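You operate a simulated robot arm through the tools that you are given. There is no shell and no other tool. Be economical: measure what you need, move in short steps, check, and stop when the job is done.

The job below is to be done with a simulated two-armed robot. You get a single attempt, and the scene is never put back.

TASK
Zero the counter, wind orange foil on drag till it shows 4 m, then put the brake on hold.
Fine: leave the rolls where they stand.

The check looks at the end state, three seconds after you hand in, the way a careful person would. Anything else that was tipped, shoved, dropped, spilled or broken makes it a failure.

THE ROBOT
Two 7-joint arms with two-finger parallel grippers on one trunk, on a base that drives. Base frame: it is fixed to the floor where the robot stands at the start and does not move with it; the origin is under the middle of the robot, x ahead of it, y to its left, z up. Lengths are in m, angles in degrees, forces in N, time in s.
The left shoulder is at the start at [0.07, 0.188, 1.352], the right one opposite. With the tool pointing down near the work surface each hand reaches from about 0.32 to 0.8 m from the robot's upright axis, wherever it stands, measured 20 degrees to its own side. Places, roughly: brake knob [0.7, 0, 1.1]; foil roll (6x6x5 cm) [0.9, 0.4, 1.3]; winder wheel [0.7, -0.1, 1.1]; yellow button [0.7, -0.2, 1.1]. Payload 3.91 kg a hand.
Tool frame (each hand has its own): the origin (TCP) lies between the finger pads and is the grasp point; the fingertips stand 0.03 m ahead of it; z points along the fingers, y is the line along which they close. The gripper opens to 0.11 m. The fingers are 0.02 m wide and 0.01 m thick; the gripper's body (0.048 by 0.112 m) begins 0.055 m behind the TCP.
Orientation is that of the tool frame in the base frame, as a unit quaternion [x, y, z, w]. With the fingers straight down and closing along the base's y, the tool's x points along the base's -x, its y along +y and its z along -z.

THE INTERFACE
- The arms move only by the tool arm_command. It takes "left_deltas", "right_deltas" or both (then of equal length, played together; a hand with none holds still); each is a list of rows, each an object (a shift or turn left out is 0, a gripper value left out holds the last) with "offset": the shift along the base's x, y, z in m, a list of three; "rotation": the turn, a rotation vector about the base's x, y, z in degrees, a list of three; "grip": the finger opening in m, from 0 to 0.11. In form: [{"offset": [dx, dy, dz], "rotation": [rx, ry, rz], "grip": grip}, ...]. A call has 1 to 10 rows; each row shifts and turns the commanded pose from where the row before left it. Rows are played at 5 a second. More than 0.05 m and 8.6 degrees between two rows, or a gripper value outside its range, and nothing of the call is played. Where a pose cannot be reached the arm comes as near as it can. A force on the tool above 90 N (or 10 N above the force at the start of the call, whichever is more), or a blocked arm, ends the call early, and 0.2 s more pass. The fingers move at their own pace (about 0.072 m/s each) and stop on an object; they squeeze with about 45 N. The grip force told is the motor's: it shows also when the fingers shut on nothing. Time passes only in rows, and 0.2 s behind the last, so rows that do not move let the fingers close. The reply holds the time, the measured pose of the TCP, the force on the tool along the base axes, the opening and the grip force, in the units named above and with some noise, with the torque about the TCP (base axes, N m) and any sound that the robot's microphone picked up.
- Cameras (640 x 400 px; columns grow to the right, rows downward): "scene" is now at [0.1288, 0.0116, 1.5641]; the picture's right is [-0.03, -1.00, -0.00], its down [-0.60, 0.02, -0.80] and it looks along [0.80, -0.02, -0.60] (base axes); focal length 292 px, centre (320, 200). "left" rides on the left gripper at [0.072, -0.017, -0.103] in its tool frame; the picture's right is [0.23, 0.97, 0.00], its down [-0.76, 0.18, -0.62] and it looks along [-0.61, 0.14, 0.78] (tool axes); focal length 222 px, centre (320, 200). "right" rides on the right gripper at [0.072, 0.017, -0.103] in its tool frame; the picture's right is [-0.23, 0.97, 0.00], its down [-0.76, -0.18, -0.62] and it looks along [-0.61, -0.14, 0.78] (tool axes); focal length 222 px, centre (320, 200). There is no depth. A picture from a camera that has moved, and an enlarged one, comes with that camera's place and axes in the base frame and with its lens. The place of the scene camera against the robot may be out by one fixed shift of up to 0.025 m in any direction.
- snapshot(camera): a new picture of that camera. The clock stands still meanwhile.
- raise_lower(by): slides the trunk up (or, below 0, down) by that many m; the arms and the scene camera ride with it, the base frame stays. It gives what a move gives, with no picture.
- steer(legs): drives the robot by 1 to 6 legs, each [ahead, turn to the left] in m and degrees, along the robot's own axes; the way and the turn of a leg run together, so that a leg with both is an arc; at most 1.5 m and 180 degrees a leg. The arms and the cameras ride along, it lands a little off, and it stops where it bumps. It gives what a move gives.
- aim_head(pan, tilt): turns the head with the scene camera to pan (to the left, within 86 degrees either way) and tilt (down, from -29 to 69), counted from straight ahead of the robot. It gives what a move gives.
- close_up(camera, box): a new picture of the part [left, top, right, bottom] of that camera's present view, enlarged. The clock stands still meanwhile.
- job_done(): hands the job in; it is judged then, once.

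Go step by step. Nothing tells you exact positions but the pictures and the camera data: compare them with the known pose of the tool, close in by small moves and look again before you grip or let go. The budget is 120 turns and 100 pictures, counting those below and the enlarged ones. Unless the task says otherwise, let go and move clear before handing in, and close with one line.

The tools are called after "Request:" as a command line: name --argument value ..., lists and objects as JSON in quotes. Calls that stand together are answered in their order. arm_command: Moves the arms, as the interface text tells. Its arguments: {"type":"object","properties":{"left_deltas":{"type":"array"},"right_deltas":{"type":"array"}},"required":[]} The other tools are called the same way: raise_lower (by) slides the trunk up or down; steer (legs) drives the base; aim_head (pan, tilt) turns the head that bears the scene camera; snapshot (camera) takes a picture; close_up (camera, box) takes an enlarged picture of a part of a camera's view; job_done () hands the job in.

At the start:

```text
clock: 0.0
left_tool_pos: [0.3117, 0.0552, 1.3815]
left_tool_rot: [0.0, 1.0, 0.0, 0.0]
left_ft_force: [-0.1, 0.0, -0.7]
left_moment: [0.02, -0.02, 0.01]
left_grip_width: 0.1101
left_grasp_force: 0.0
right_tool_pos: [0.4042, -0.2141, 1.3818]
right_tool_rot: [-0.002, 1.0, -0.001, 0.0]
right_ft_force: [-0.3, 1.6, -0.7]
right_moment: [-0.01, 0.02, 0.0]
right_grip_width: 0.1102
right_grasp_force: 0.1
trunk travel left (down, up): [-0.862, 0.078]
robot x, y, heading: [-0.002, -0.0001, 0.3]
head pan, tilt: [-1.5, 36.8]
```

scene: 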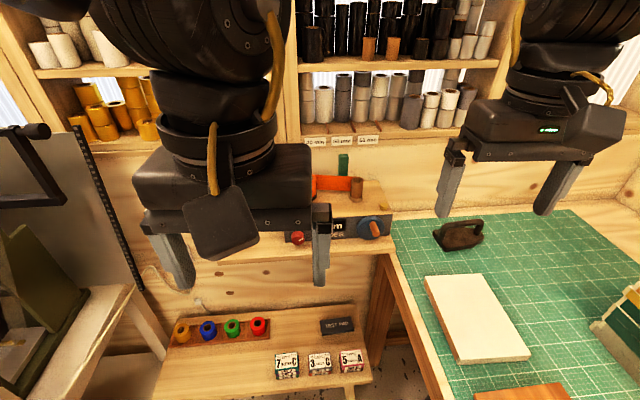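
right: 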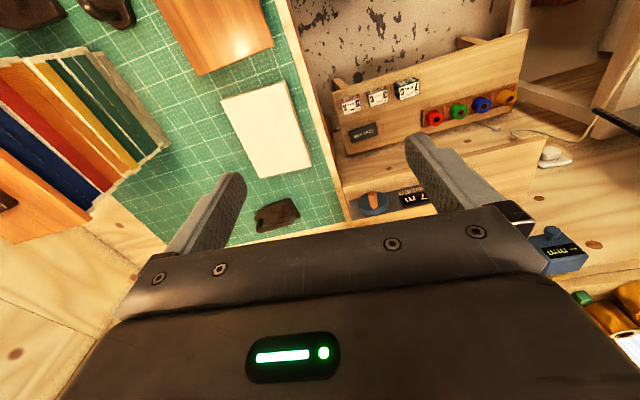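
left: 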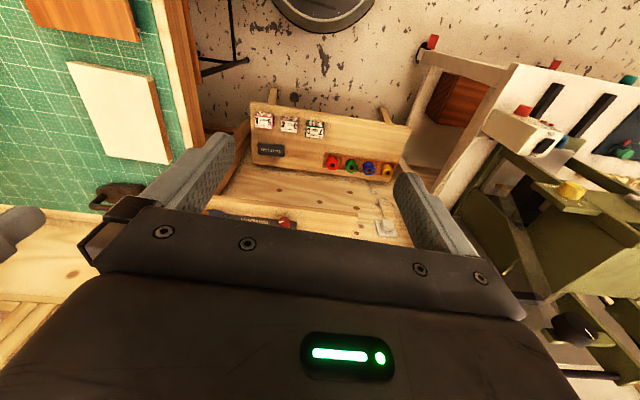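

The arms partly hide the winder, which stands around the middle of the picture. I'll enlarge that part of the view first.

Request:
close_up --camera "scene" --box '[260, 130, 420, 260]'

Request:
close_up --camera "right" --box '[320, 140, 640, 340]'

```text
3.08 times, centred on (340, 195) of scene
camera zoom: at [0.1288, 0.0116, 1.5641], right [-0.03, -1.0, 0.0], down [-0.6, 0.02, -0.8], along [0.8, -0.02, -0.6], focal length 899 px, centre (258, 215)
```

zoom: 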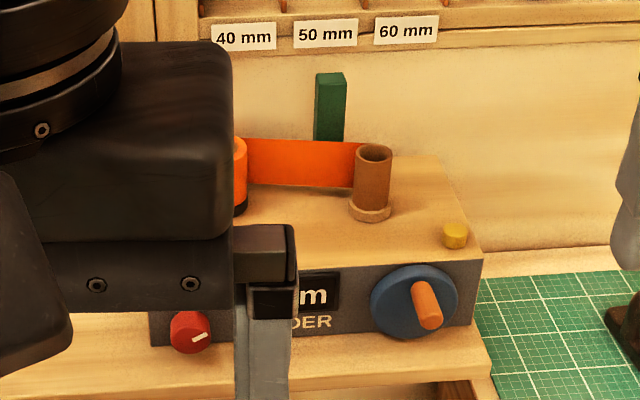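

```text
2.00 times, centred on (480, 240) of right
camera zoom: at [0.3325, -0.1971, 1.4846], right [0.22, 0.97, 0.0], down [0.76, -0.18, 0.62], along [0.61, -0.14, -0.78], focal length 444 px, centre (0, 120)
```

zoom: 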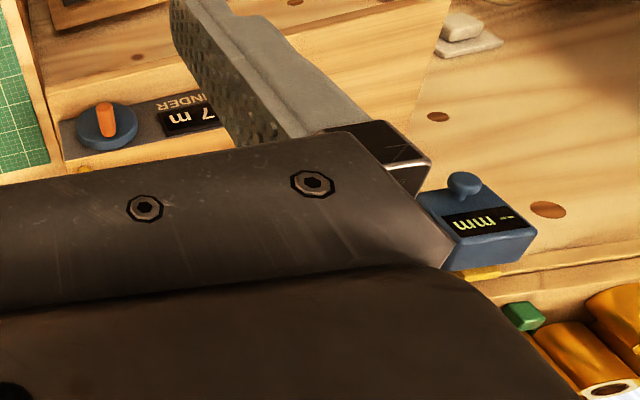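

The winder shows its brake knob at left front, its wheel at right front, and the yellow button on top. The left arm is in the way, so I'll move it left and look again.

Request:
arm_command --left_deltas '[{"offset": [0, 0.05, 0]}, {"offset": [0, 0.05, 0]}, {"offset": [0, 0.05, 0]}, {"offset": [0, 0.05, 0]}, {"offset": [0, 0.05, 0]}]'

Request:
close_up --camera "scene" --box '[220, 130, 420, 255]'

```text
clock: 1.2
left_tool_pos: [0.2887, 0.2851, 1.3628]
left_tool_rot: [-0.001, 1.0, -0.002, 0.001]
left_ft_force: [0.2, 0.1, 0.0]
left_moment: [-0.01, -0.01, 0.03]
left_grip_width: 0.11
left_grasp_force: 0.0
left hand out of reach, approached as far as the arm can: row 4, 5
right_tool_pos: [0.4004, -0.2097, 1.3832]
right_tool_rot: [-0.002, 1.0, -0.001, 0.001]
right_ft_force: [-0.4, 0.5, 0.2]
right_moment: [-0.02, 0.0, -0.03]
right_grip_width: 0.1101
right_grasp_force: 0.0
trunk travel left (down, up): [-0.862, 0.078]
robot x, y, heading: [-0.0011, -0.0029, 0.0]
head pan, tilt: [-1.5, 36.8]
```

```text
3.20 times, centred on (320, 192) of scene
camera zoom: at [0.1267, 0.0153, 1.5644], right [-0.03, -1.0, 0.0], down [-0.6, 0.01, -0.8], along [0.8, -0.02, -0.6], focal length 935 px, centre (320, 224)
```

zoom: 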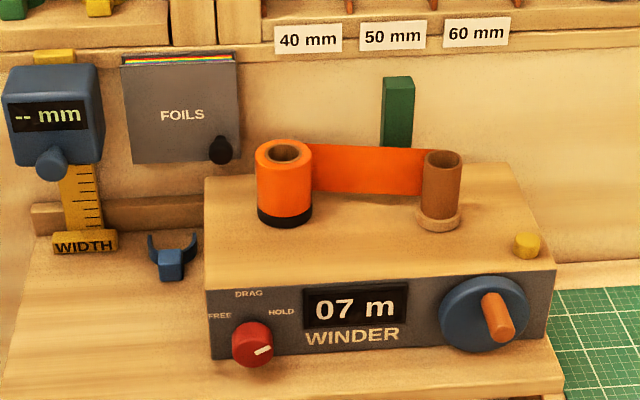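

The counter reads 07 and the brake seems to be at HOLD. I'll bring the right hand above the button area with the fingers closed to get a second viewpoint.

Request:
arm_command --right_deltas '[{"offset": [0.04, 0.02, -0.01], "grip": 0.0}, {"offset": [0.04, 0.02, -0.02]}, {"offset": [0.04, 0.01, -0.02]}, {"offset": [0.03, 0, 0]}, {}]'

Request:
snapshot --camera "right"

Request:
snapshot --camera "scene"

```text
clock: 2.4
left_tool_pos: [0.2906, 0.281, 1.3636]
left_tool_rot: [-0.001, 1.0, 0.0, 0.001]
left_ft_force: [-0.8, 0.1, 0.1]
left_moment: [0.01, 0.02, -0.01]
left_grip_width: 0.1098
left_grasp_force: 0.1
right_tool_pos: [0.5545, -0.1639, 1.3326]
right_tool_rot: [-0.002, 1.0, -0.001, 0.0]
right_ft_force: [0.5, 0.6, -0.4]
right_moment: [-0.03, 0.02, 0.0]
right_grip_width: 0.0
right_grasp_force: 38.0
trunk travel left (down, up): [-0.862, 0.078]
robot x, y, heading: [0.0004, -0.0011, 0.1]
head pan, tilt: [-1.5, 36.8]
```

```text
93 pictures are left
camera right: at [0.4833, -0.1462, 1.4356], right [0.22, 0.97, 0.0], down [0.76, -0.17, 0.62], along [0.61, -0.14, -0.78], focal length 222 px, centre (320, 200)
```

right: 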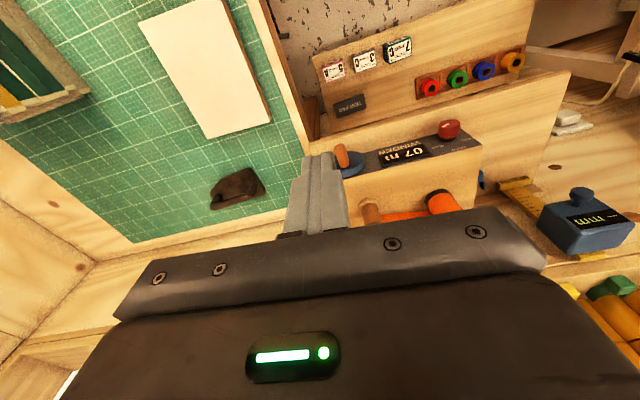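

```text
92 pictures are left
camera scene: at [0.1282, 0.0131, 1.5642], right [-0.03, -1.0, 0.0], down [-0.6, 0.01, -0.8], along [0.8, -0.02, -0.6], focal length 292 px, centre (320, 200)
```

scene: 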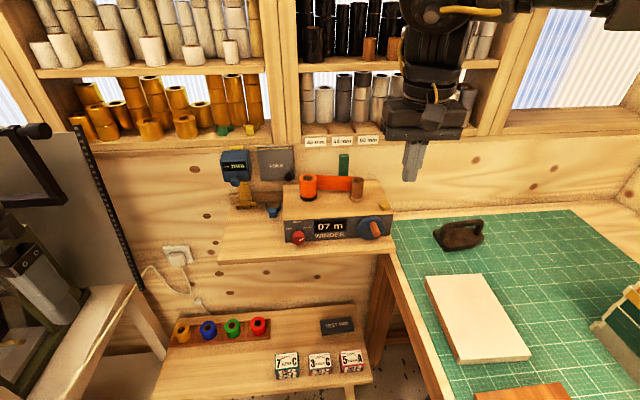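

The wheel triangulates to about (0.687, -0.145, 1.08), and the button to about (0.70, -0.18, 1.13), which is behind the fingers. I'll open the gripper to see the button.

Request:
arm_command --right_deltas '[{"offset": [0.04, -0.01, -0.02], "grip": 0.11}, {"offset": [0.04, 0, -0.02]}, {}]'

Request:
close_up --camera "right" --box '[220, 90, 460, 240]'

```text
clock: 3.2
left_tool_pos: [0.2881, 0.2802, 1.3629]
left_tool_rot: [-0.001, 1.0, 0.0, 0.002]
left_ft_force: [0.3, -0.9, -0.6]
left_moment: [0.01, -0.02, 0.02]
left_grip_width: 0.11
left_grasp_force: 0.0
right_tool_pos: [0.6299, -0.1746, 1.2961]
right_tool_rot: [-0.002, 1.0, 0.0, 0.001]
right_ft_force: [0.8, -0.4, 0.2]
right_moment: [0.0, -0.03, 0.02]
right_grip_width: 0.1099
right_grasp_force: 0.8
trunk travel left (down, up): [-0.862, 0.078]
robot x, y, heading: [-0.0017, 0.0019, 0.5]
head pan, tilt: [-1.5, 36.8]
```

```text
2.67 times, centred on (340, 165) of right
camera zoom: at [0.5588, -0.1569, 1.3977], right [0.22, 0.97, 0.0], down [0.76, -0.18, 0.62], along [0.61, -0.14, -0.78], focal length 592 px, centre (267, 293)
```

zoom: 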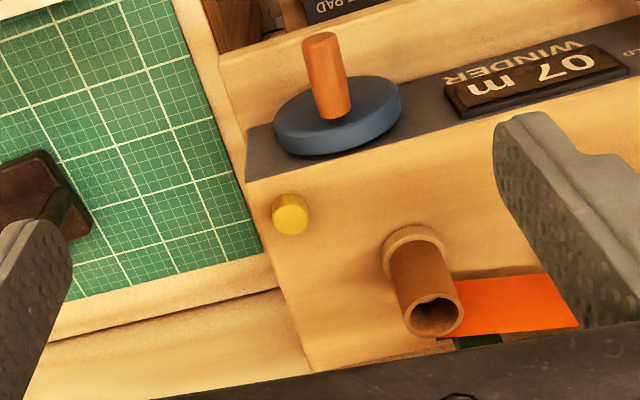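

The button lies at about (0.715, -0.18, 1.13). I'll move above it with closed fingers, then look again.

Request:
arm_command --right_deltas '[{"offset": [0.04, -0.005, -0.01], "grip": 0.0}, {"offset": [0.045, 0, -0.03]}, {"offset": [0, 0, -0.03]}, {}]'

Request:
close_up --camera "right" --box '[220, 90, 460, 240]'

Request:
close_up --camera "scene" --box '[260, 130, 460, 255]'

```text
refused: row 2 steps farther than a row can; nothing moved
```

```text
2.67 times, centred on (340, 165) of right
camera zoom: at [0.5588, -0.1569, 1.3977], right [0.22, 0.97, 0.0], down [0.76, -0.18, 0.62], along [0.61, -0.14, -0.78], focal length 592 px, centre (267, 293)
```

zoom: 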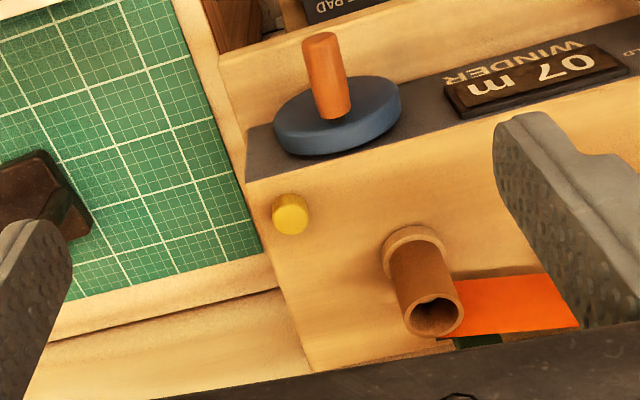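

```text
3.20 times, centred on (360, 192) of scene
camera zoom: at [0.1266, 0.0118, 1.5644], right [-0.03, -1.0, 0.0], down [-0.6, 0.02, -0.8], along [0.8, -0.02, -0.6], focal length 935 px, centre (192, 224)
```

zoom: 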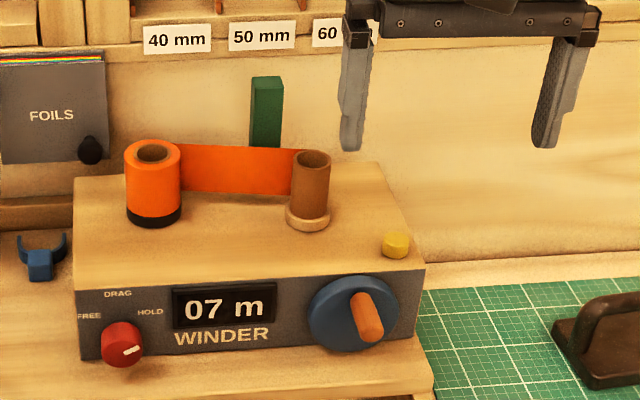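

That step was too long for one row, and nothing moved. I'm sending it again in shorter rows.

Request:
arm_command --right_deltas '[{"offset": [0.04, -0.005, -0.01], "grip": 0.0}, {"offset": [0.035, 0, -0.02]}, {"offset": [0, 0, -0.03]}, {}]'

Request:
close_up --camera "right" --box '[220, 90, 460, 240]'

Request:
close_up --camera "scene" --box '[260, 130, 460, 255]'

```text
clock: 4.2
left_tool_pos: [0.2925, 0.2814, 1.3626]
left_tool_rot: [-0.002, 1.0, 0.0, 0.0]
left_ft_force: [-0.2, -0.1, -0.1]
left_moment: [-0.01, 0.03, -0.03]
left_grip_width: 0.1101
left_grasp_force: 0.1
right_tool_pos: [0.6733, -0.178, 1.2525]
right_tool_rot: [-0.002, 1.0, 0.0, 0.0]
right_ft_force: [-0.7, 0.3, -0.4]
right_moment: [0.05, 0.0, -0.02]
right_grip_width: 0.0
right_grasp_force: 31.8
right hand out of reach, approached as far as the arm can: row 2
trunk travel left (down, up): [-0.862, 0.078]
robot x, y, heading: [0.002, 0.0004, -0.1]
head pan, tilt: [-1.5, 36.8]
```

```text
2.67 times, centred on (340, 165) of right
camera zoom: at [0.6026, -0.1611, 1.3555], right [0.22, 0.97, 0.0], down [0.76, -0.17, 0.62], along [0.61, -0.14, -0.78], focal length 592 px, centre (267, 293)
```

zoom: 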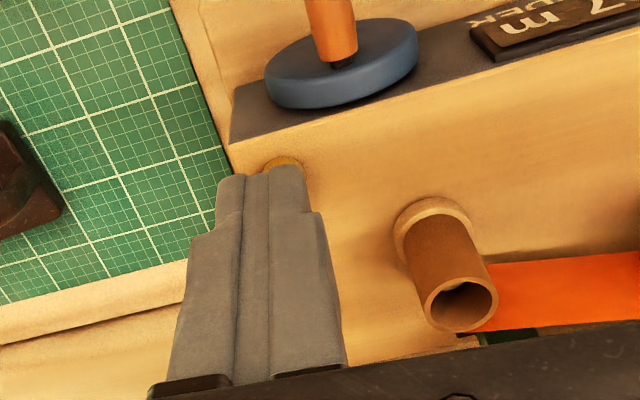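

```text
3.20 times, centred on (360, 192) of scene
camera zoom: at [0.131, 0.0129, 1.5639], right [-0.03, -1.0, 0.0], down [-0.6, 0.01, -0.8], along [0.8, -0.02, -0.6], focal length 935 px, centre (192, 224)
```

zoom: 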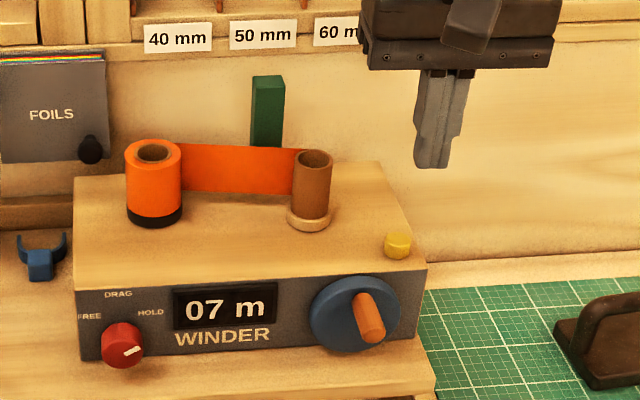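

The arm is at its reach limit with the tool vertical. I'll tilt the tool forward 40° so the fingertips extend to the button.

Request:
arm_command --right_deltas '[{"offset": [-0.01, 0, 0.0], "rotation": [0, -8, 0]}, {"rotation": [0, -8, 0]}, {"rotation": [0, -8, 0]}, {"rotation": [0, -8, 0]}, {"rotation": [0, -8, 0]}, {}]'

Request:
close_up --camera "scene" --box '[260, 130, 460, 255]'

Request:
snapshot --camera "right"

```text
clock: 5.6
left_tool_pos: [0.2915, 0.2828, 1.3628]
left_tool_rot: [-0.001, 1.0, -0.001, 0.001]
left_ft_force: [-0.5, 0.1, 0.2]
left_moment: [0.02, 0.04, -0.02]
left_grip_width: 0.1097
left_grasp_force: 0.2
right_tool_pos: [0.6634, -0.1778, 1.2526]
right_tool_rot: [-0.002, 0.939, -0.001, 0.343]
right_ft_force: [0.8, -0.4, 0.0]
right_moment: [-0.03, -0.01, 0.03]
right_grip_width: 0.0001
right_grasp_force: 37.8
trunk travel left (down, up): [-0.862, 0.078]
robot x, y, heading: [-0.0031, -0.0007, 0.1]
head pan, tilt: [-1.5, 36.8]
```

```text
3.20 times, centred on (360, 192) of scene
camera zoom: at [0.1294, 0.0139, 1.5641], right [-0.03, -1.0, 0.0], down [-0.6, 0.01, -0.8], along [0.8, -0.02, -0.6], focal length 935 px, centre (192, 224)
```

zoom: 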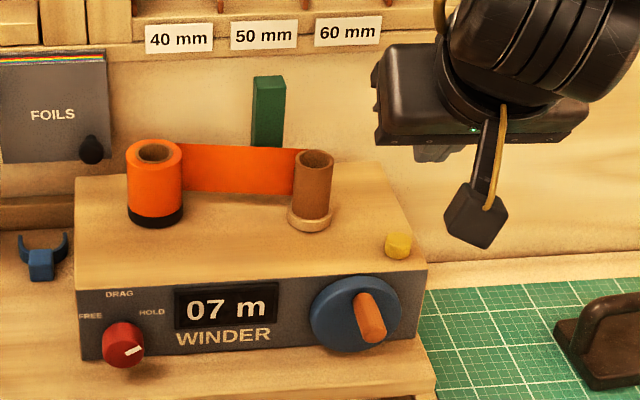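

```text
85 pictures are left
camera right: at [0.5414, -0.1598, 1.2843], right [0.17, 0.97, 0.14], down [0.18, -0.17, 0.97], along [0.97, -0.14, -0.21], focal length 222 px, centre (320, 200)
```

right: 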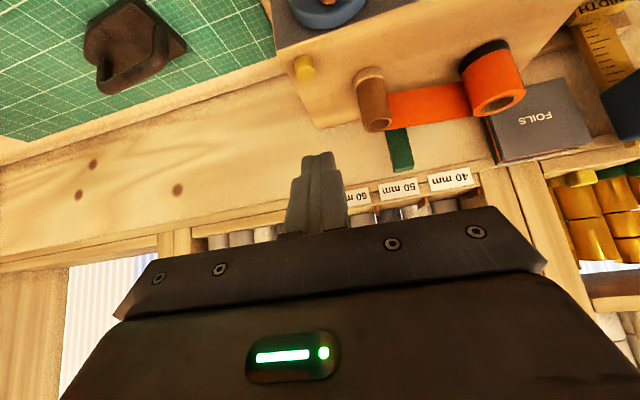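

From both views the button is at about (0.733, -0.184, 1.10). I'll place the fingertips above it and check from both cameras.

Request:
arm_command --right_deltas '[{"offset": [0.025, -0.003, -0.03]}, {"offset": [0.025, -0.003, -0.03]}, {"offset": [0, 0, -0.02]}, {}]'

Request:
close_up --camera "scene" --box '[260, 130, 460, 255]'

Request:
close_up --camera "right" --box '[220, 60, 460, 210]'

```text
clock: 6.6
left_tool_pos: [0.2894, 0.2801, 1.3625]
left_tool_rot: [-0.001, 1.0, 0.0, 0.001]
left_ft_force: [-0.7, -0.1, 0.1]
left_moment: [0.01, -0.01, 0.0]
left_grip_width: 0.1099
left_grasp_force: 0.1
right_tool_pos: [0.7117, -0.1841, 1.1734]
right_tool_rot: [-0.002, 0.94, 0.0, 0.342]
right_ft_force: [-0.4, -0.8, 0.3]
right_moment: [0.01, 0.02, 0.0]
right_grip_width: 0.0001
right_grasp_force: 37.1
trunk travel left (down, up): [-0.862, 0.078]
robot x, y, heading: [0.0017, -0.001, -0.3]
head pan, tilt: [-1.5, 36.8]
```

```text
3.20 times, centred on (360, 192) of scene
camera zoom: at [0.1283, 0.0113, 1.5642], right [-0.03, -1.0, 0.0], down [-0.6, 0.02, -0.8], along [0.8, -0.02, -0.6], focal length 935 px, centre (192, 224)
```

zoom: 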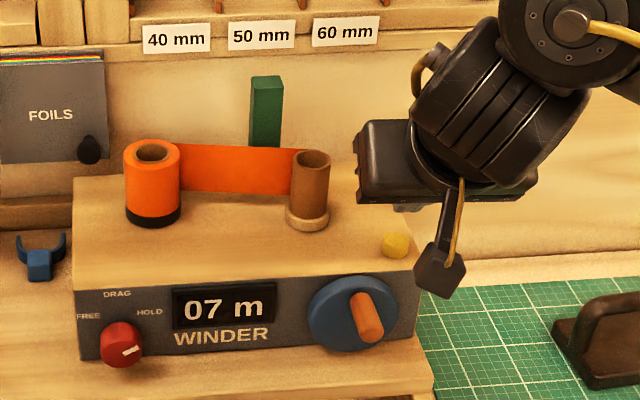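

```text
2.67 times, centred on (340, 135) of right
camera zoom: at [0.5906, -0.1674, 1.2057], right [0.17, 0.97, 0.14], down [0.18, -0.18, 0.97], along [0.97, -0.14, -0.21], focal length 592 px, centre (267, 373)
```

zoom: 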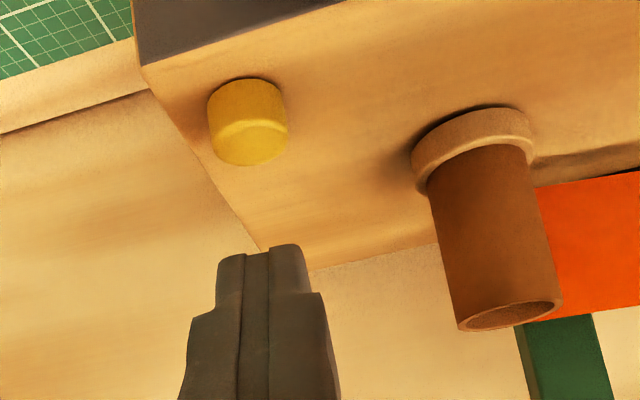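

The refined estimate puts the button top at (0.71, -0.181, 1.13). I'll shift back 2 cm and press down slowly.

Request:
arm_command --right_deltas '[{"offset": [-0.02, 0.002, 0]}, {"offset": [0, 0, -0.008]}, {"offset": [0, 0, -0.006]}, {"offset": [0, 0, -0.004]}, {}]'

Request:
snapshot --camera "right"

Request:
close_up --camera "scene" --box '[260, 130, 460, 255]'

```text
clock: 7.8
left_tool_pos: [0.2901, 0.2795, 1.3636]
left_tool_rot: [-0.001, 1.0, 0.001, 0.001]
left_ft_force: [-0.1, 0.4, 0.1]
left_moment: [0.0, 0.02, 0.01]
left_grip_width: 0.11
left_grasp_force: 0.1
right_tool_pos: [0.6919, -0.1832, 1.1563]
right_tool_rot: [-0.001, 0.94, -0.001, 0.342]
right_ft_force: [0.6, 0.2, -0.6]
right_moment: [-0.01, -0.01, 0.03]
right_grip_width: 0.0
right_grasp_force: 38.1
trunk travel left (down, up): [-0.862, 0.078]
robot x, y, heading: [-0.0011, -0.0003, 0.3]
head pan, tilt: [-1.5, 36.8]
```

```text
82 pictures are left
camera right: at [0.5711, -0.1661, 1.1872], right [0.17, 0.97, 0.14], down [0.18, -0.18, 0.97], along [0.97, -0.14, -0.21], focal length 222 px, centre (320, 200)
```

right: 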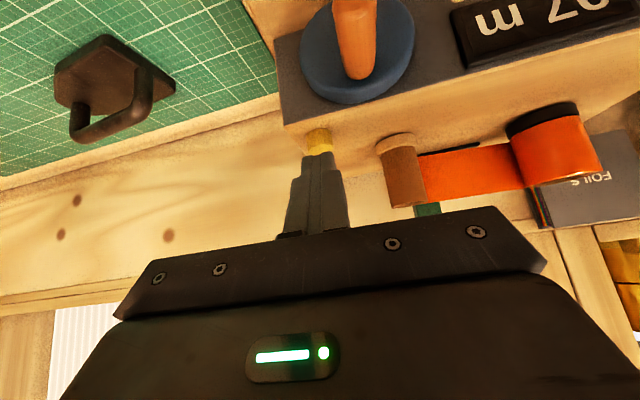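

```text
3.20 times, centred on (360, 192) of scene
camera zoom: at [0.1287, 0.0117, 1.5641], right [-0.03, -1.0, 0.0], down [-0.6, 0.02, -0.8], along [0.8, -0.02, -0.6], focal length 935 px, centre (192, 224)
```

zoom: 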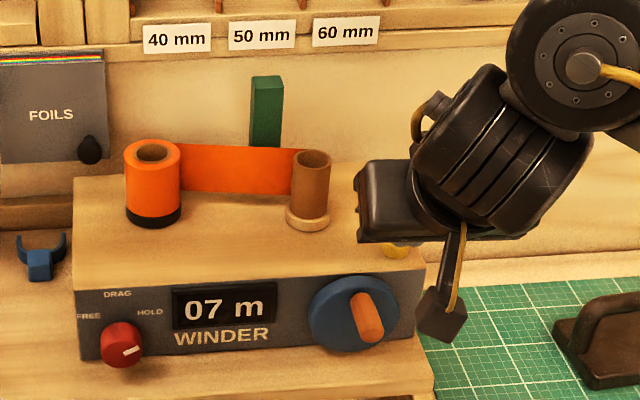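

The fingertips line up with the button and there is no contact yet. I'll keep pressing in small steps.

Request:
arm_command --right_deltas '[{"offset": [0, 0, -0.003]}, {"offset": [0, 0, -0.003]}, {"offset": [0, 0, -0.003]}, {"offset": [0, 0, -0.003]}]'

Request:
close_up --camera "right" --box '[220, 60, 460, 210]'

Request:
close_up --camera "scene" --box '[260, 130, 460, 255]'

```text
clock: 8.8
left_tool_pos: [0.2909, 0.2819, 1.3641]
left_tool_rot: [0.0, 1.0, 0.0, 0.001]
left_ft_force: [-0.4, 0.1, -0.1]
left_moment: [0.01, -0.01, 0.0]
left_grip_width: 0.1098
left_grasp_force: 0.1
right_tool_pos: [0.6916, -0.1832, 1.1422]
right_tool_rot: [-0.001, 0.94, -0.001, 0.342]
right_ft_force: [-0.6, -0.2, -1.0]
right_moment: [-0.03, 0.0, 0.0]
right_grip_width: 0.0
right_grasp_force: 37.6
trunk travel left (down, up): [-0.862, 0.078]
robot x, y, heading: [0.0031, -0.0037, -0.1]
head pan, tilt: [-1.5, 36.8]
```

```text
2.67 times, centred on (340, 135) of right
camera zoom: at [0.5709, -0.1651, 1.1751], right [0.17, 0.97, 0.14], down [0.18, -0.18, 0.97], along [0.97, -0.14, -0.21], focal length 592 px, centre (267, 373)
```

zoom: 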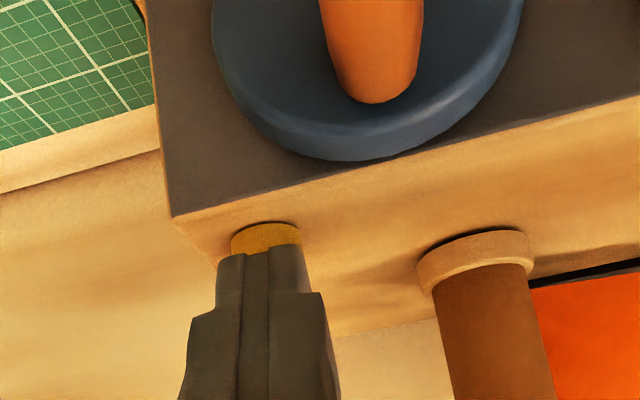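

```text
3.20 times, centred on (360, 192) of scene
camera zoom: at [0.1289, 0.0117, 1.5641], right [-0.03, -1.0, 0.0], down [-0.6, 0.02, -0.8], along [0.8, -0.02, -0.6], focal length 935 px, centre (192, 224)
```

zoom: 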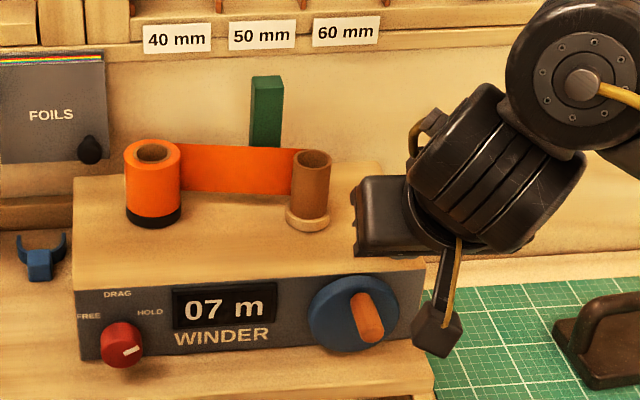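

There is still no contact, and the button's apparent size puts it about 2 cm further back, at x ≈ 0.733 and z ≈ 1.107. I'll go up, forward, then down again.

Request:
arm_command --right_deltas '[{"offset": [0, 0, 0.012]}, {"offset": [0.022, -0.001, 0]}, {"offset": [0, 0, -0.01]}, {"offset": [0, 0, -0.003]}, {"offset": [0, 0, -0.003]}, {"offset": [0, 0, -0.003]}, {"offset": [0, 0, -0.003]}]'

Request:
close_up --camera "right" --box '[220, 60, 460, 210]'

Request:
close_up --camera "scene" --box '[260, 130, 460, 255]'

```text
clock: 10.4
left_tool_pos: [0.2899, 0.2809, 1.3632]
left_tool_rot: [-0.002, 1.0, 0.0, 0.001]
left_ft_force: [0.0, -1.3, -0.4]
left_moment: [0.01, 0.02, 0.03]
left_grip_width: 0.1097
left_grasp_force: 0.1
right_tool_pos: [0.7154, -0.184, 1.1367]
right_tool_rot: [0.0, 0.939, -0.001, 0.344]
right_ft_force: [0.1, -0.4, 10.0]
right_moment: [0.0, -0.16, -0.07]
right_grip_width: 0.0
right_grasp_force: 37.7
trunk travel left (down, up): [-0.862, 0.078]
robot x, y, heading: [0.0003, 0.0032, 0.3]
head pan, tilt: [-1.5, 36.8]
heard: click
```

```text
2.67 times, centred on (340, 135) of right
camera zoom: at [0.5931, -0.1657, 1.1675], right [0.17, 0.97, 0.15], down [0.18, -0.18, 0.97], along [0.97, -0.14, -0.2], focal length 592 px, centre (267, 373)
```

zoom: 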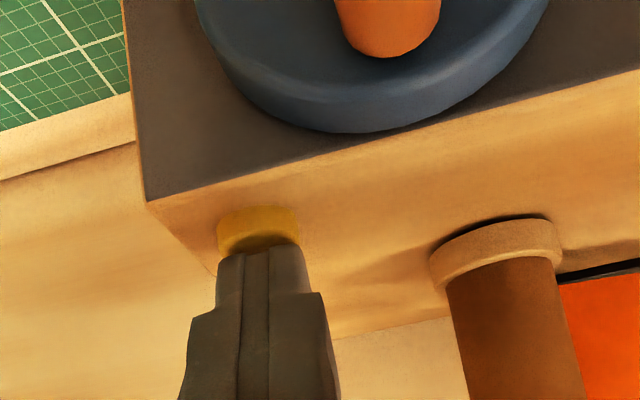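

```text
3.20 times, centred on (360, 192) of scene
camera zoom: at [0.1272, 0.0123, 1.5645], right [-0.03, -1.0, 0.0], down [-0.6, 0.02, -0.8], along [0.8, -0.02, -0.6], focal length 935 px, centre (192, 224)
```

zoom: 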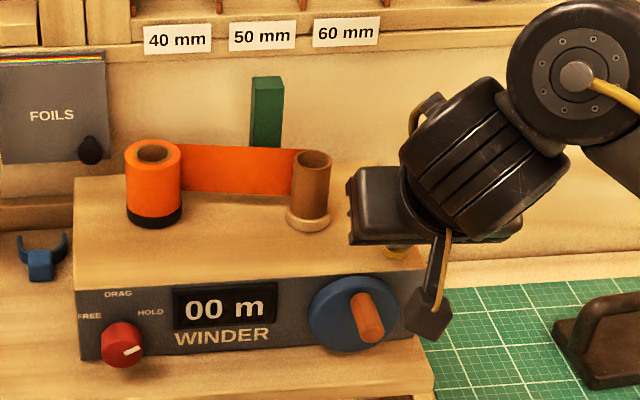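

The counter reads 00 m. Next I'll retract the right hand and bring the left hand, tilted forward, in front of the brake knob.

Request:
arm_command --right_deltas '[{"offset": [0, 0, 0.04]}, {"offset": [0, 0, 0.04]}, {"offset": [-0.03, -0.005, 0.02]}, {"offset": [-0.04, -0.01, 0]}, {"offset": [-0.04, -0.01, 0]}, {"offset": [-0.04, -0.01, 0]}, {"offset": [-0.04, -0.01, 0]}, {"offset": [-0.04, -0.01, 0]}, {"offset": [-0.02, -0.01, 0]}]' --left_deltas '[{"offset": [0.02, -0.02, -0.02], "rotation": [0, -7.8, 0]}, {"offset": [0.02, -0.02, -0.02], "rotation": [0, -7.8, 0]}, {"offset": [0.02, -0.02, -0.02], "rotation": [0, -7.8, 0]}, {"offset": [0.02, -0.02, -0.02], "rotation": [0, -7.8, 0]}, {"offset": [0.02, -0.02, -0.02], "rotation": [0, -7.8, 0]}, {"offset": [0.02, -0.02, -0.02], "rotation": [0, -7.8, 0]}, {"offset": [0.02, -0.02, -0.02], "rotation": [0, -7.8, 0]}, {"offset": [0.02, -0.02, -0.02], "rotation": [0, -7.8, 0]}, {"offset": [0.02, -0.02, -0.02], "rotation": [0, -7.6, 0]}]'

Request:
snapshot --camera "left"

Request:
snapshot --camera "scene"

```text
clock: 12.4
left_tool_pos: [0.5299, 0.1008, 1.2103]
left_tool_rot: [-0.003, 0.838, 0.015, 0.545]
left_ft_force: [0.9, 0.0, -0.2]
left_moment: [0.0, -0.02, 0.02]
left_grip_width: 0.11
left_grasp_force: 0.0
left hand out of reach, approached as far as the arm can: row 1, 2, 3, 4, 5, 6, 9
right_tool_pos: [0.5312, -0.2953, 1.2297]
right_tool_rot: [-0.004, 0.941, 0.0, 0.34]
right_ft_force: [-0.1, -0.6, 0.1]
right_moment: [-0.01, 0.04, -0.01]
right_grip_width: 0.0
right_grasp_force: 38.3
right hand out of reach, approached as far as the arm can: row 6, 7, 8, 9
trunk travel left (down, up): [-0.862, 0.078]
robot x, y, heading: [-0.0008, -0.0016, 0.1]
head pan, tilt: [-1.5, 36.8]
```

```text
76 pictures are left
camera left: at [0.4063, 0.0814, 1.1865], right [-0.12, 0.98, -0.19], down [-0.27, 0.15, 0.95], along [0.96, 0.16, 0.24], focal length 222 px, centre (320, 200)
```

left: 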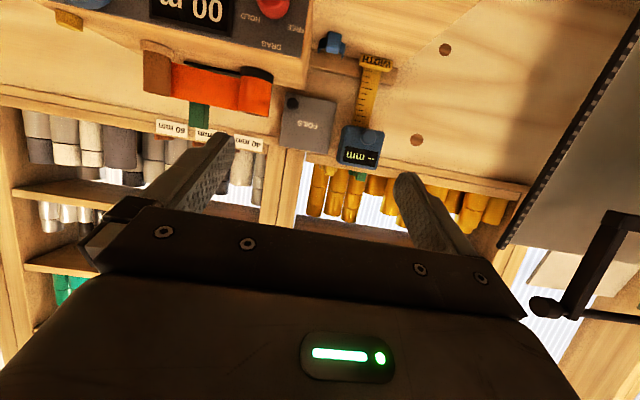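

```text
75 pictures are left
camera scene: at [0.1347, 0.0127, 1.5636], right [-0.02, -1.0, 0.0], down [-0.6, 0.01, -0.8], along [0.8, -0.02, -0.6], focal length 292 px, centre (320, 200)
```

scene: 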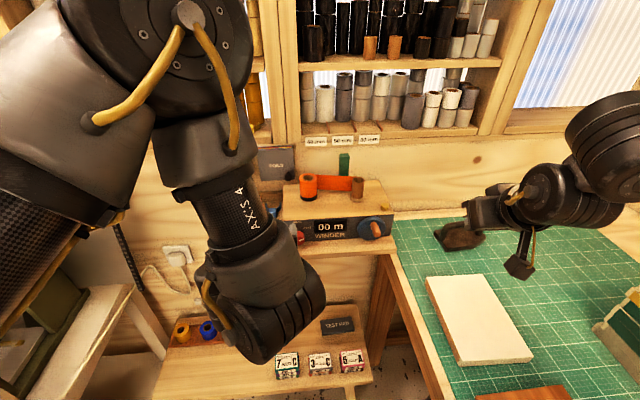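

The counter shows 00 m, and the left hand is tilted 66° with the knob at the top of its view. I'll lower it towards knob height.

Request:
arm_command --left_deltas '[{"offset": [0.0, -0.01, -0.035]}, {"offset": [0.0, -0.01, -0.035]}, {"offset": [0.0, -0.01, -0.035]}, {"offset": [0.0, -0.01, -0.03]}, {}]'

Request:
snapshot --camera "left"

Request:
snapshot --camera "scene"

```text
clock: 13.6
left_tool_pos: [0.5677, 0.0608, 1.0889]
left_tool_rot: [0.013, 0.836, 0.022, 0.548]
left_ft_force: [0.0, 1.3, 0.6]
left_moment: [-0.01, -0.01, -0.01]
left_grip_width: 0.1097
left_grasp_force: 0.1
left hand out of reach, approached as far as the arm can: row 1, 2, 3, 4
right_tool_pos: [0.529, -0.2964, 1.2315]
right_tool_rot: [-0.004, 0.94, 0.001, 0.341]
right_ft_force: [0.1, -0.4, 0.3]
right_moment: [0.0, 0.01, 0.01]
right_grip_width: 0.0001
right_grasp_force: 37.7
trunk travel left (down, up): [-0.862, 0.078]
robot x, y, heading: [0.0011, 0.0007, -0.0]
head pan, tilt: [-1.5, 36.8]
```

```text
74 pictures are left
camera left: at [0.4431, 0.0456, 1.0638], right [-0.09, 0.98, -0.16], down [-0.27, 0.13, 0.96], along [0.96, 0.13, 0.25], focal length 222 px, centre (320, 200)
```

left: 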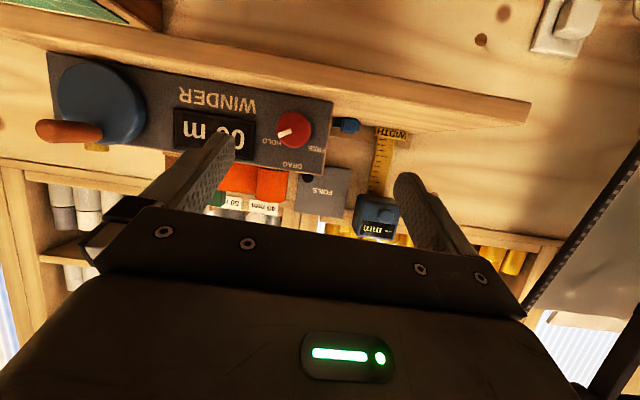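

```text
73 pictures are left
camera scene: at [0.1293, 0.0113, 1.5641], right [-0.03, -1.0, 0.0], down [-0.6, 0.02, -0.8], along [0.8, -0.02, -0.6], focal length 292 px, centre (320, 200)
```

scene: 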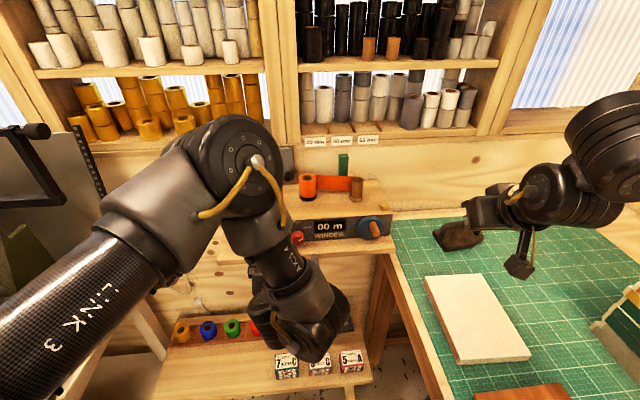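

The knob triangulates well to (0.70, 0.037, 1.054), and the wheel centre to about (0.70, -0.149, 1.06). I'll advance the left hand towards the knob, levelling it more and narrowing the gripper.

Request:
arm_command --left_deltas '[{"offset": [0.03, -0.01, -0.01], "rotation": [0, -5, 0], "grip": 0.055}, {"offset": [0.03, -0.01, -0.01], "rotation": [0, -5, 0]}, {"rotation": [0, -5, 0]}, {}]'

Request:
snapshot --camera "left"

```text
clock: 14.6
left_tool_pos: [0.6291, 0.0393, 1.0693]
left_tool_rot: [0.01, 0.785, 0.023, 0.619]
left_ft_force: [-0.2, 0.1, -0.3]
left_moment: [0.02, 0.01, 0.02]
left_grip_width: 0.055
left_grasp_force: 0.1
left hand out of reach, approached as far as the arm can: row 1, 3
right_tool_pos: [0.5283, -0.2961, 1.2308]
right_tool_rot: [-0.004, 0.94, 0.002, 0.341]
right_ft_force: [-0.1, 0.3, 0.2]
right_moment: [0.0, -0.01, -0.02]
right_grip_width: 0.0002
right_grasp_force: 38.0
trunk travel left (down, up): [-0.862, 0.078]
robot x, y, heading: [0.0044, 0.002, 0.2]
head pan, tilt: [-1.5, 36.8]
```

```text
72 pictures are left
camera left: at [0.5121, 0.0234, 1.022], right [-0.06, 0.98, -0.17], down [-0.43, 0.13, 0.89], along [0.9, 0.13, 0.42], focal length 222 px, centre (320, 200)
```

left: 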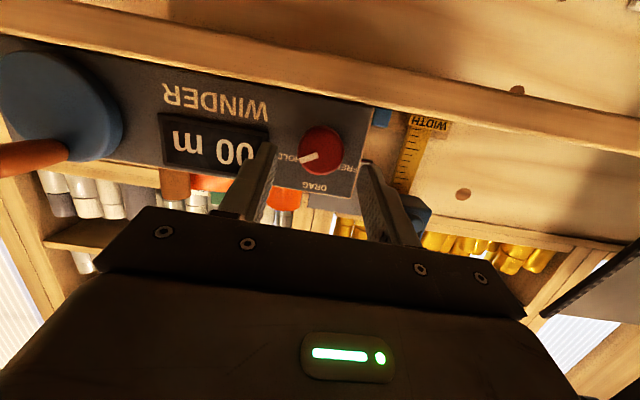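

The knob is nearly centred between the fingers. I'll move forward 3 cm and look again.

Request:
arm_command --left_deltas '[{"offset": [0.015, 0.001, -0.002]}, {"offset": [0.015, 0.001, -0.002]}, {}]'

Request:
close_up --camera "left" --box '[200, 80, 440, 230]'

Request:
close_up --camera "scene" --box '[220, 130, 420, 255]'

```text
clock: 15.4
left_tool_pos: [0.659, 0.0407, 1.0637]
left_tool_rot: [0.01, 0.784, 0.023, 0.62]
left_ft_force: [0.8, -0.4, 0.5]
left_moment: [0.01, 0.03, 0.0]
left_grip_width: 0.055
left_grasp_force: 0.0
right_tool_pos: [0.5269, -0.2959, 1.2316]
right_tool_rot: [-0.003, 0.94, 0.0, 0.341]
right_ft_force: [0.6, -0.7, -0.1]
right_moment: [-0.02, -0.02, -0.04]
right_grip_width: 0.0003
right_grasp_force: 37.5
trunk travel left (down, up): [-0.862, 0.078]
robot x, y, heading: [0.0001, 0.0021, -0.2]
head pan, tilt: [-1.5, 36.8]
```

```text
2.67 times, centred on (320, 155) of left
camera zoom: at [0.5416, 0.0253, 1.017], right [-0.06, 0.98, -0.17], down [-0.43, 0.13, 0.89], along [0.9, 0.13, 0.42], focal length 592 px, centre (320, 320)
```

zoom: 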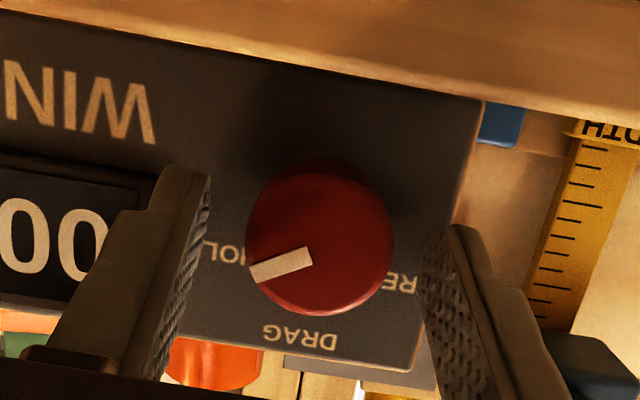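

```text
3.20 times, centred on (320, 192) of scene
camera zoom: at [0.1287, 0.0109, 1.5641], right [-0.03, -1.0, 0.0], down [-0.6, 0.02, -0.8], along [0.8, -0.02, -0.6], focal length 935 px, centre (320, 224)
```

zoom: 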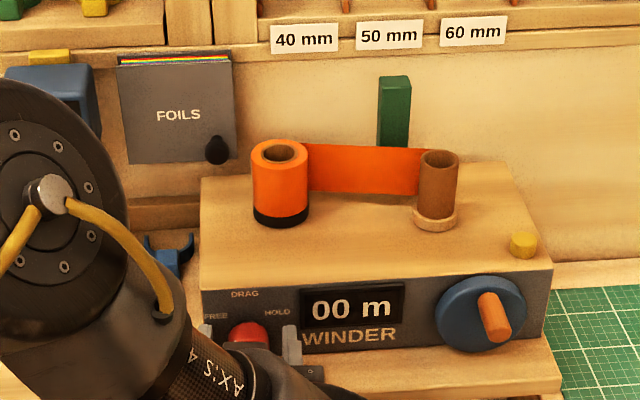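

The knob is centred between the fingers and its face is at x ≈ 0.695. I'll advance 2 cm and close on it.

Request:
arm_command --left_deltas '[{"offset": [0.011, 0, 0]}, {"offset": [0.01, 0, 0]}, {}]'

Request:
close_up --camera "left" --box '[200, 80, 440, 230]'

```text
clock: 16.2
left_tool_pos: [0.6607, 0.0392, 1.0647]
left_tool_rot: [0.012, 0.786, 0.02, 0.617]
left_ft_force: [-87.5, 3.8, -13.7]
left_moment: [-0.93, 0.06, 3.11]
left_grip_width: 0.0568
left_grasp_force: 1.9
right_tool_pos: [0.5124, -0.2962, 1.2375]
right_tool_rot: [-0.004, 0.937, 0.001, 0.349]
right_ft_force: [0.6, 0.0, -0.6]
right_moment: [0.0, 0.0, 0.02]
right_grip_width: 0.0
right_grasp_force: 37.7
trunk travel left (down, up): [-0.862, 0.078]
robot x, y, heading: [-0.0008, -0.0003, 0.5]
head pan, tilt: [-1.5, 36.8]
```

```text
2.67 times, centred on (320, 155) of left
camera zoom: at [0.5426, 0.0245, 1.0182], right [-0.06, 0.98, -0.17], down [-0.42, 0.13, 0.9], along [0.9, 0.13, 0.41], focal length 592 px, centre (320, 320)
```

zoom: 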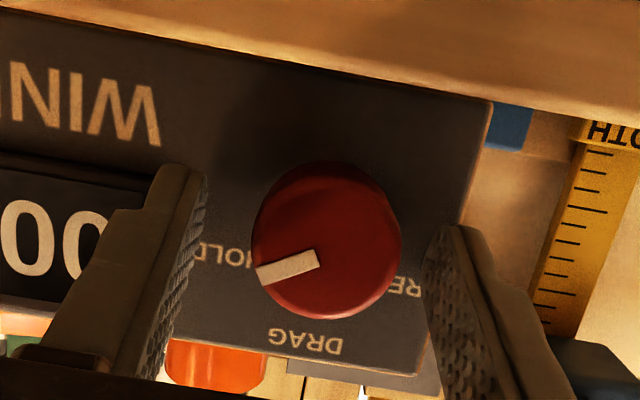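

The left finger tip is already touching the panel, so the panel face is at x ≈ 0.69 and the fingers already straddle the knob. I'll back off a few millimetres and close.

Request:
arm_command --left_deltas '[{"offset": [-0.006, 0, 0]}, {}, {"grip": 0.03}, {}, {}]'

Request:
close_up --camera "left" --box '[200, 80, 440, 230]'

Request:
close_up --camera "scene" --box '[220, 130, 420, 255]'

```text
clock: 17.4
left_tool_pos: [0.6609, 0.045, 1.0647]
left_tool_rot: [0.011, 0.786, 0.023, 0.618]
left_ft_force: [-68.8, 17.1, -12.2]
left_moment: [-0.05, 0.13, 2.56]
left_grip_width: 0.0443
left_grasp_force: 14.0
right_tool_pos: [0.5158, -0.2935, 1.2381]
right_tool_rot: [-0.003, 0.938, -0.002, 0.346]
right_ft_force: [0.4, 0.8, 1.0]
right_moment: [-0.01, -0.01, 0.02]
right_grip_width: 0.0001
right_grasp_force: 37.6
trunk travel left (down, up): [-0.862, 0.078]
robot x, y, heading: [0.0009, 0.0009, 0.1]
head pan, tilt: [-1.5, 36.8]
```

```text
2.67 times, centred on (320, 155) of left
camera zoom: at [0.5429, 0.03, 1.018], right [-0.07, 0.98, -0.17], down [-0.43, 0.13, 0.9], along [0.9, 0.13, 0.41], focal length 592 px, centre (320, 320)
```

zoom: 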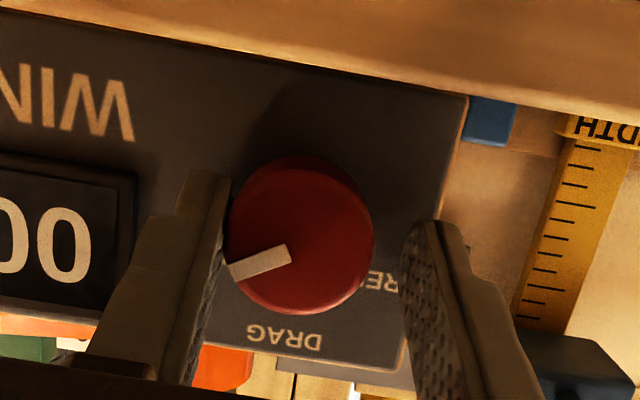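

```text
3.20 times, centred on (320, 192) of scene
camera zoom: at [0.1142, 0.0162, 1.5654], right [-0.02, -1.0, 0.0], down [-0.59, 0.01, -0.81], along [0.81, -0.02, -0.59], focal length 935 px, centre (320, 224)
```

zoom: 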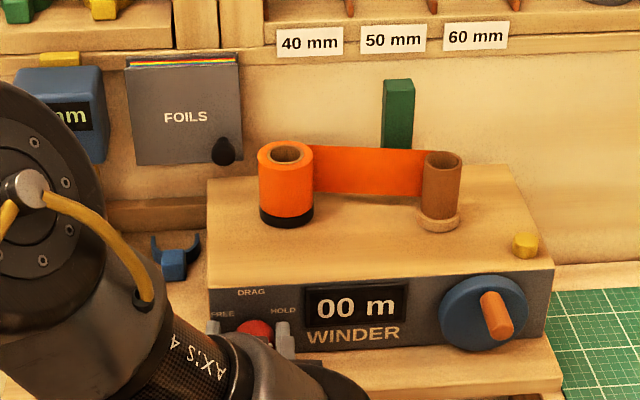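

It is still pressing on the panel, because the commanded pose was further in. I'll back off more with the fingers slightly open, then re-check.

Request:
arm_command --left_deltas '[{"offset": [-0.008, 0, 0], "grip": 0.055}, {"offset": [-0.006, -0.003, 0]}, {}]'

Request:
close_up --camera "left" --box '[200, 80, 440, 230]'

```text
clock: 18.2
left_tool_pos: [0.6605, 0.0391, 1.0646]
left_tool_rot: [0.01, 0.783, 0.024, 0.621]
left_ft_force: [-11.2, 3.2, -11.8]
left_moment: [-0.45, 0.31, 0.54]
left_grip_width: 0.0562
left_grasp_force: 1.9
right_tool_pos: [0.5285, -0.2958, 1.232]
right_tool_rot: [-0.003, 0.939, 0.001, 0.343]
right_ft_force: [-0.7, -0.6, -0.1]
right_moment: [0.0, -0.02, -0.01]
right_grip_width: 0.0
right_grasp_force: 38.0
trunk travel left (down, up): [-0.862, 0.078]
robot x, y, heading: [0.0011, -0.0005, 0.0]
head pan, tilt: [-1.5, 36.8]
```

```text
2.67 times, centred on (320, 155) of left
camera zoom: at [0.5432, 0.0237, 1.0175], right [-0.07, 0.98, -0.17], down [-0.43, 0.13, 0.89], along [0.9, 0.13, 0.42], focal length 592 px, centre (320, 320)
```

zoom: 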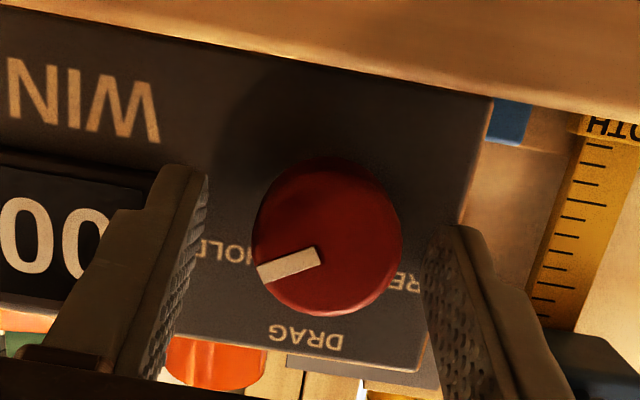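

Contact is now light. I'll back off 3 mm more, centre the hand, and close on the knob.

Request:
arm_command --left_deltas '[{"offset": [-0.004, 0.003, 0]}, {}, {"grip": 0.03}, {}, {}, {}]'

Request:
close_up --camera "left" --box '[200, 80, 440, 230]'

```text
clock: 19.6
left_tool_pos: [0.656, 0.0402, 1.065]
left_tool_rot: [0.011, 0.784, 0.023, 0.621]
left_ft_force: [5.3, -7.4, 8.7]
left_moment: [-0.03, -0.37, 0.37]
left_grip_width: 0.0328
left_grasp_force: 45.2
right_tool_pos: [0.5258, -0.2973, 1.2316]
right_tool_rot: [-0.003, 0.94, 0.002, 0.342]
right_ft_force: [0.3, -0.3, -0.1]
right_moment: [-0.03, 0.0, 0.03]
right_grip_width: 0.0
right_grasp_force: 37.6
trunk travel left (down, up): [-0.862, 0.078]
robot x, y, heading: [0.0011, -0.0034, -0.1]
head pan, tilt: [-1.5, 36.8]
```

```text
2.67 times, centred on (320, 155) of left
camera zoom: at [0.5388, 0.0245, 1.0175], right [-0.06, 0.98, -0.17], down [-0.43, 0.13, 0.89], along [0.9, 0.13, 0.42], focal length 592 px, centre (320, 320)
```

zoom: 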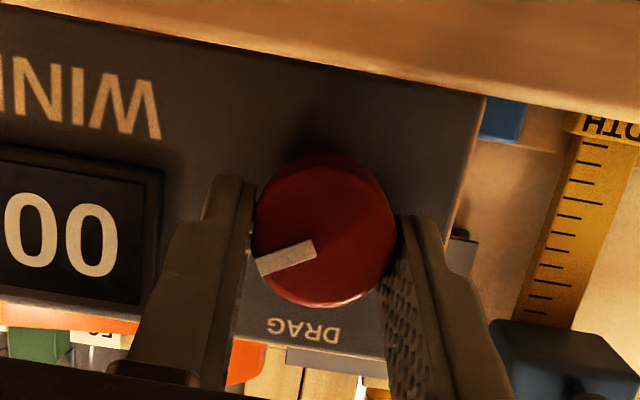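

The knob is gripped at 0.033 m opening. I'll turn it towards DRAG (negative about x), 40° first, following its axis about 8 mm below the TCP.

Request:
arm_command --left_deltas '[{"offset": [0, 0.0011, -0.0001], "rotation": [-8, 0, 0]}, {"offset": [0, 0.0011, -0.0003], "rotation": [-8, 0, 0]}, {"offset": [0, 0.001, -0.0004], "rotation": [-8, 0, 0]}, {"offset": [0, 0.001, -0.0005], "rotation": [-8, 0, 0]}, {"offset": [0, 0.0009, -0.0006], "rotation": [-8, 0, 0]}, {}]'

Request:
close_up --camera "left" --box '[200, 80, 440, 230]'

Request:
close_up --camera "scene" --box '[220, 130, 420, 255]'

```text
clock: 21.0
left_tool_pos: [0.6558, 0.0436, 1.0631]
left_tool_rot: [-0.202, 0.745, -0.247, 0.586]
left_ft_force: [7.2, -5.0, 15.6]
left_moment: [-0.17, 0.63, 0.1]
left_grip_width: 0.0326
left_grasp_force: 44.8
right_tool_pos: [0.5268, -0.2985, 1.2313]
right_tool_rot: [-0.002, 0.94, 0.001, 0.342]
right_ft_force: [-0.2, -0.1, -0.1]
right_moment: [-0.02, 0.01, 0.0]
right_grip_width: 0.0
right_grasp_force: 37.4
trunk travel left (down, up): [-0.862, 0.078]
robot x, y, heading: [0.0026, -0.0013, -0.0]
head pan, tilt: [-1.5, 36.8]
```

```text
2.67 times, centred on (320, 155) of left
camera zoom: at [0.5382, 0.0029, 1.0372], right [-0.06, 0.64, -0.77], down [-0.43, 0.67, 0.6], along [0.9, 0.37, 0.23], focal length 592 px, centre (320, 320)
```

zoom: 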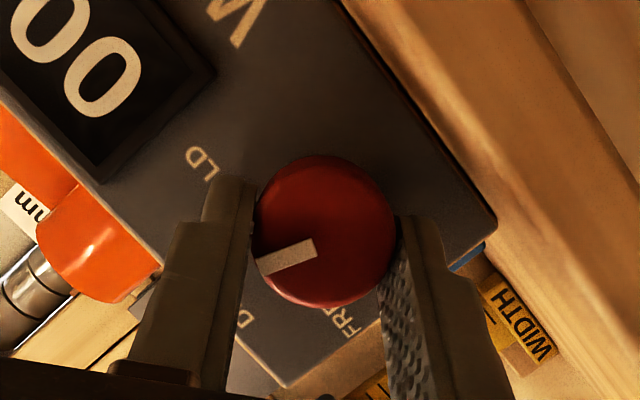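

```text
3.20 times, centred on (320, 192) of scene
camera zoom: at [0.1284, 0.0097, 1.5643], right [-0.03, -1.0, 0.0], down [-0.6, 0.02, -0.8], along [0.8, -0.02, -0.6], focal length 935 px, centre (320, 224)
```

zoom: 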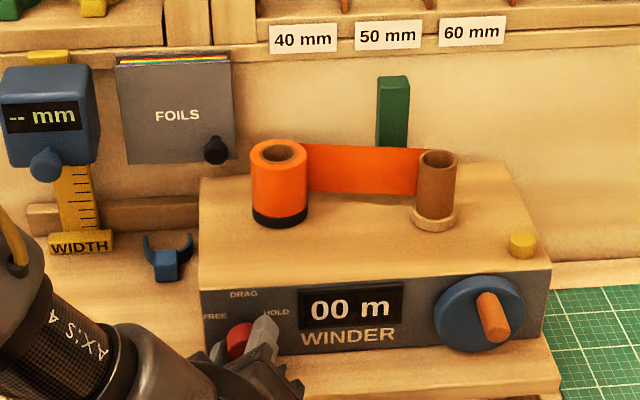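

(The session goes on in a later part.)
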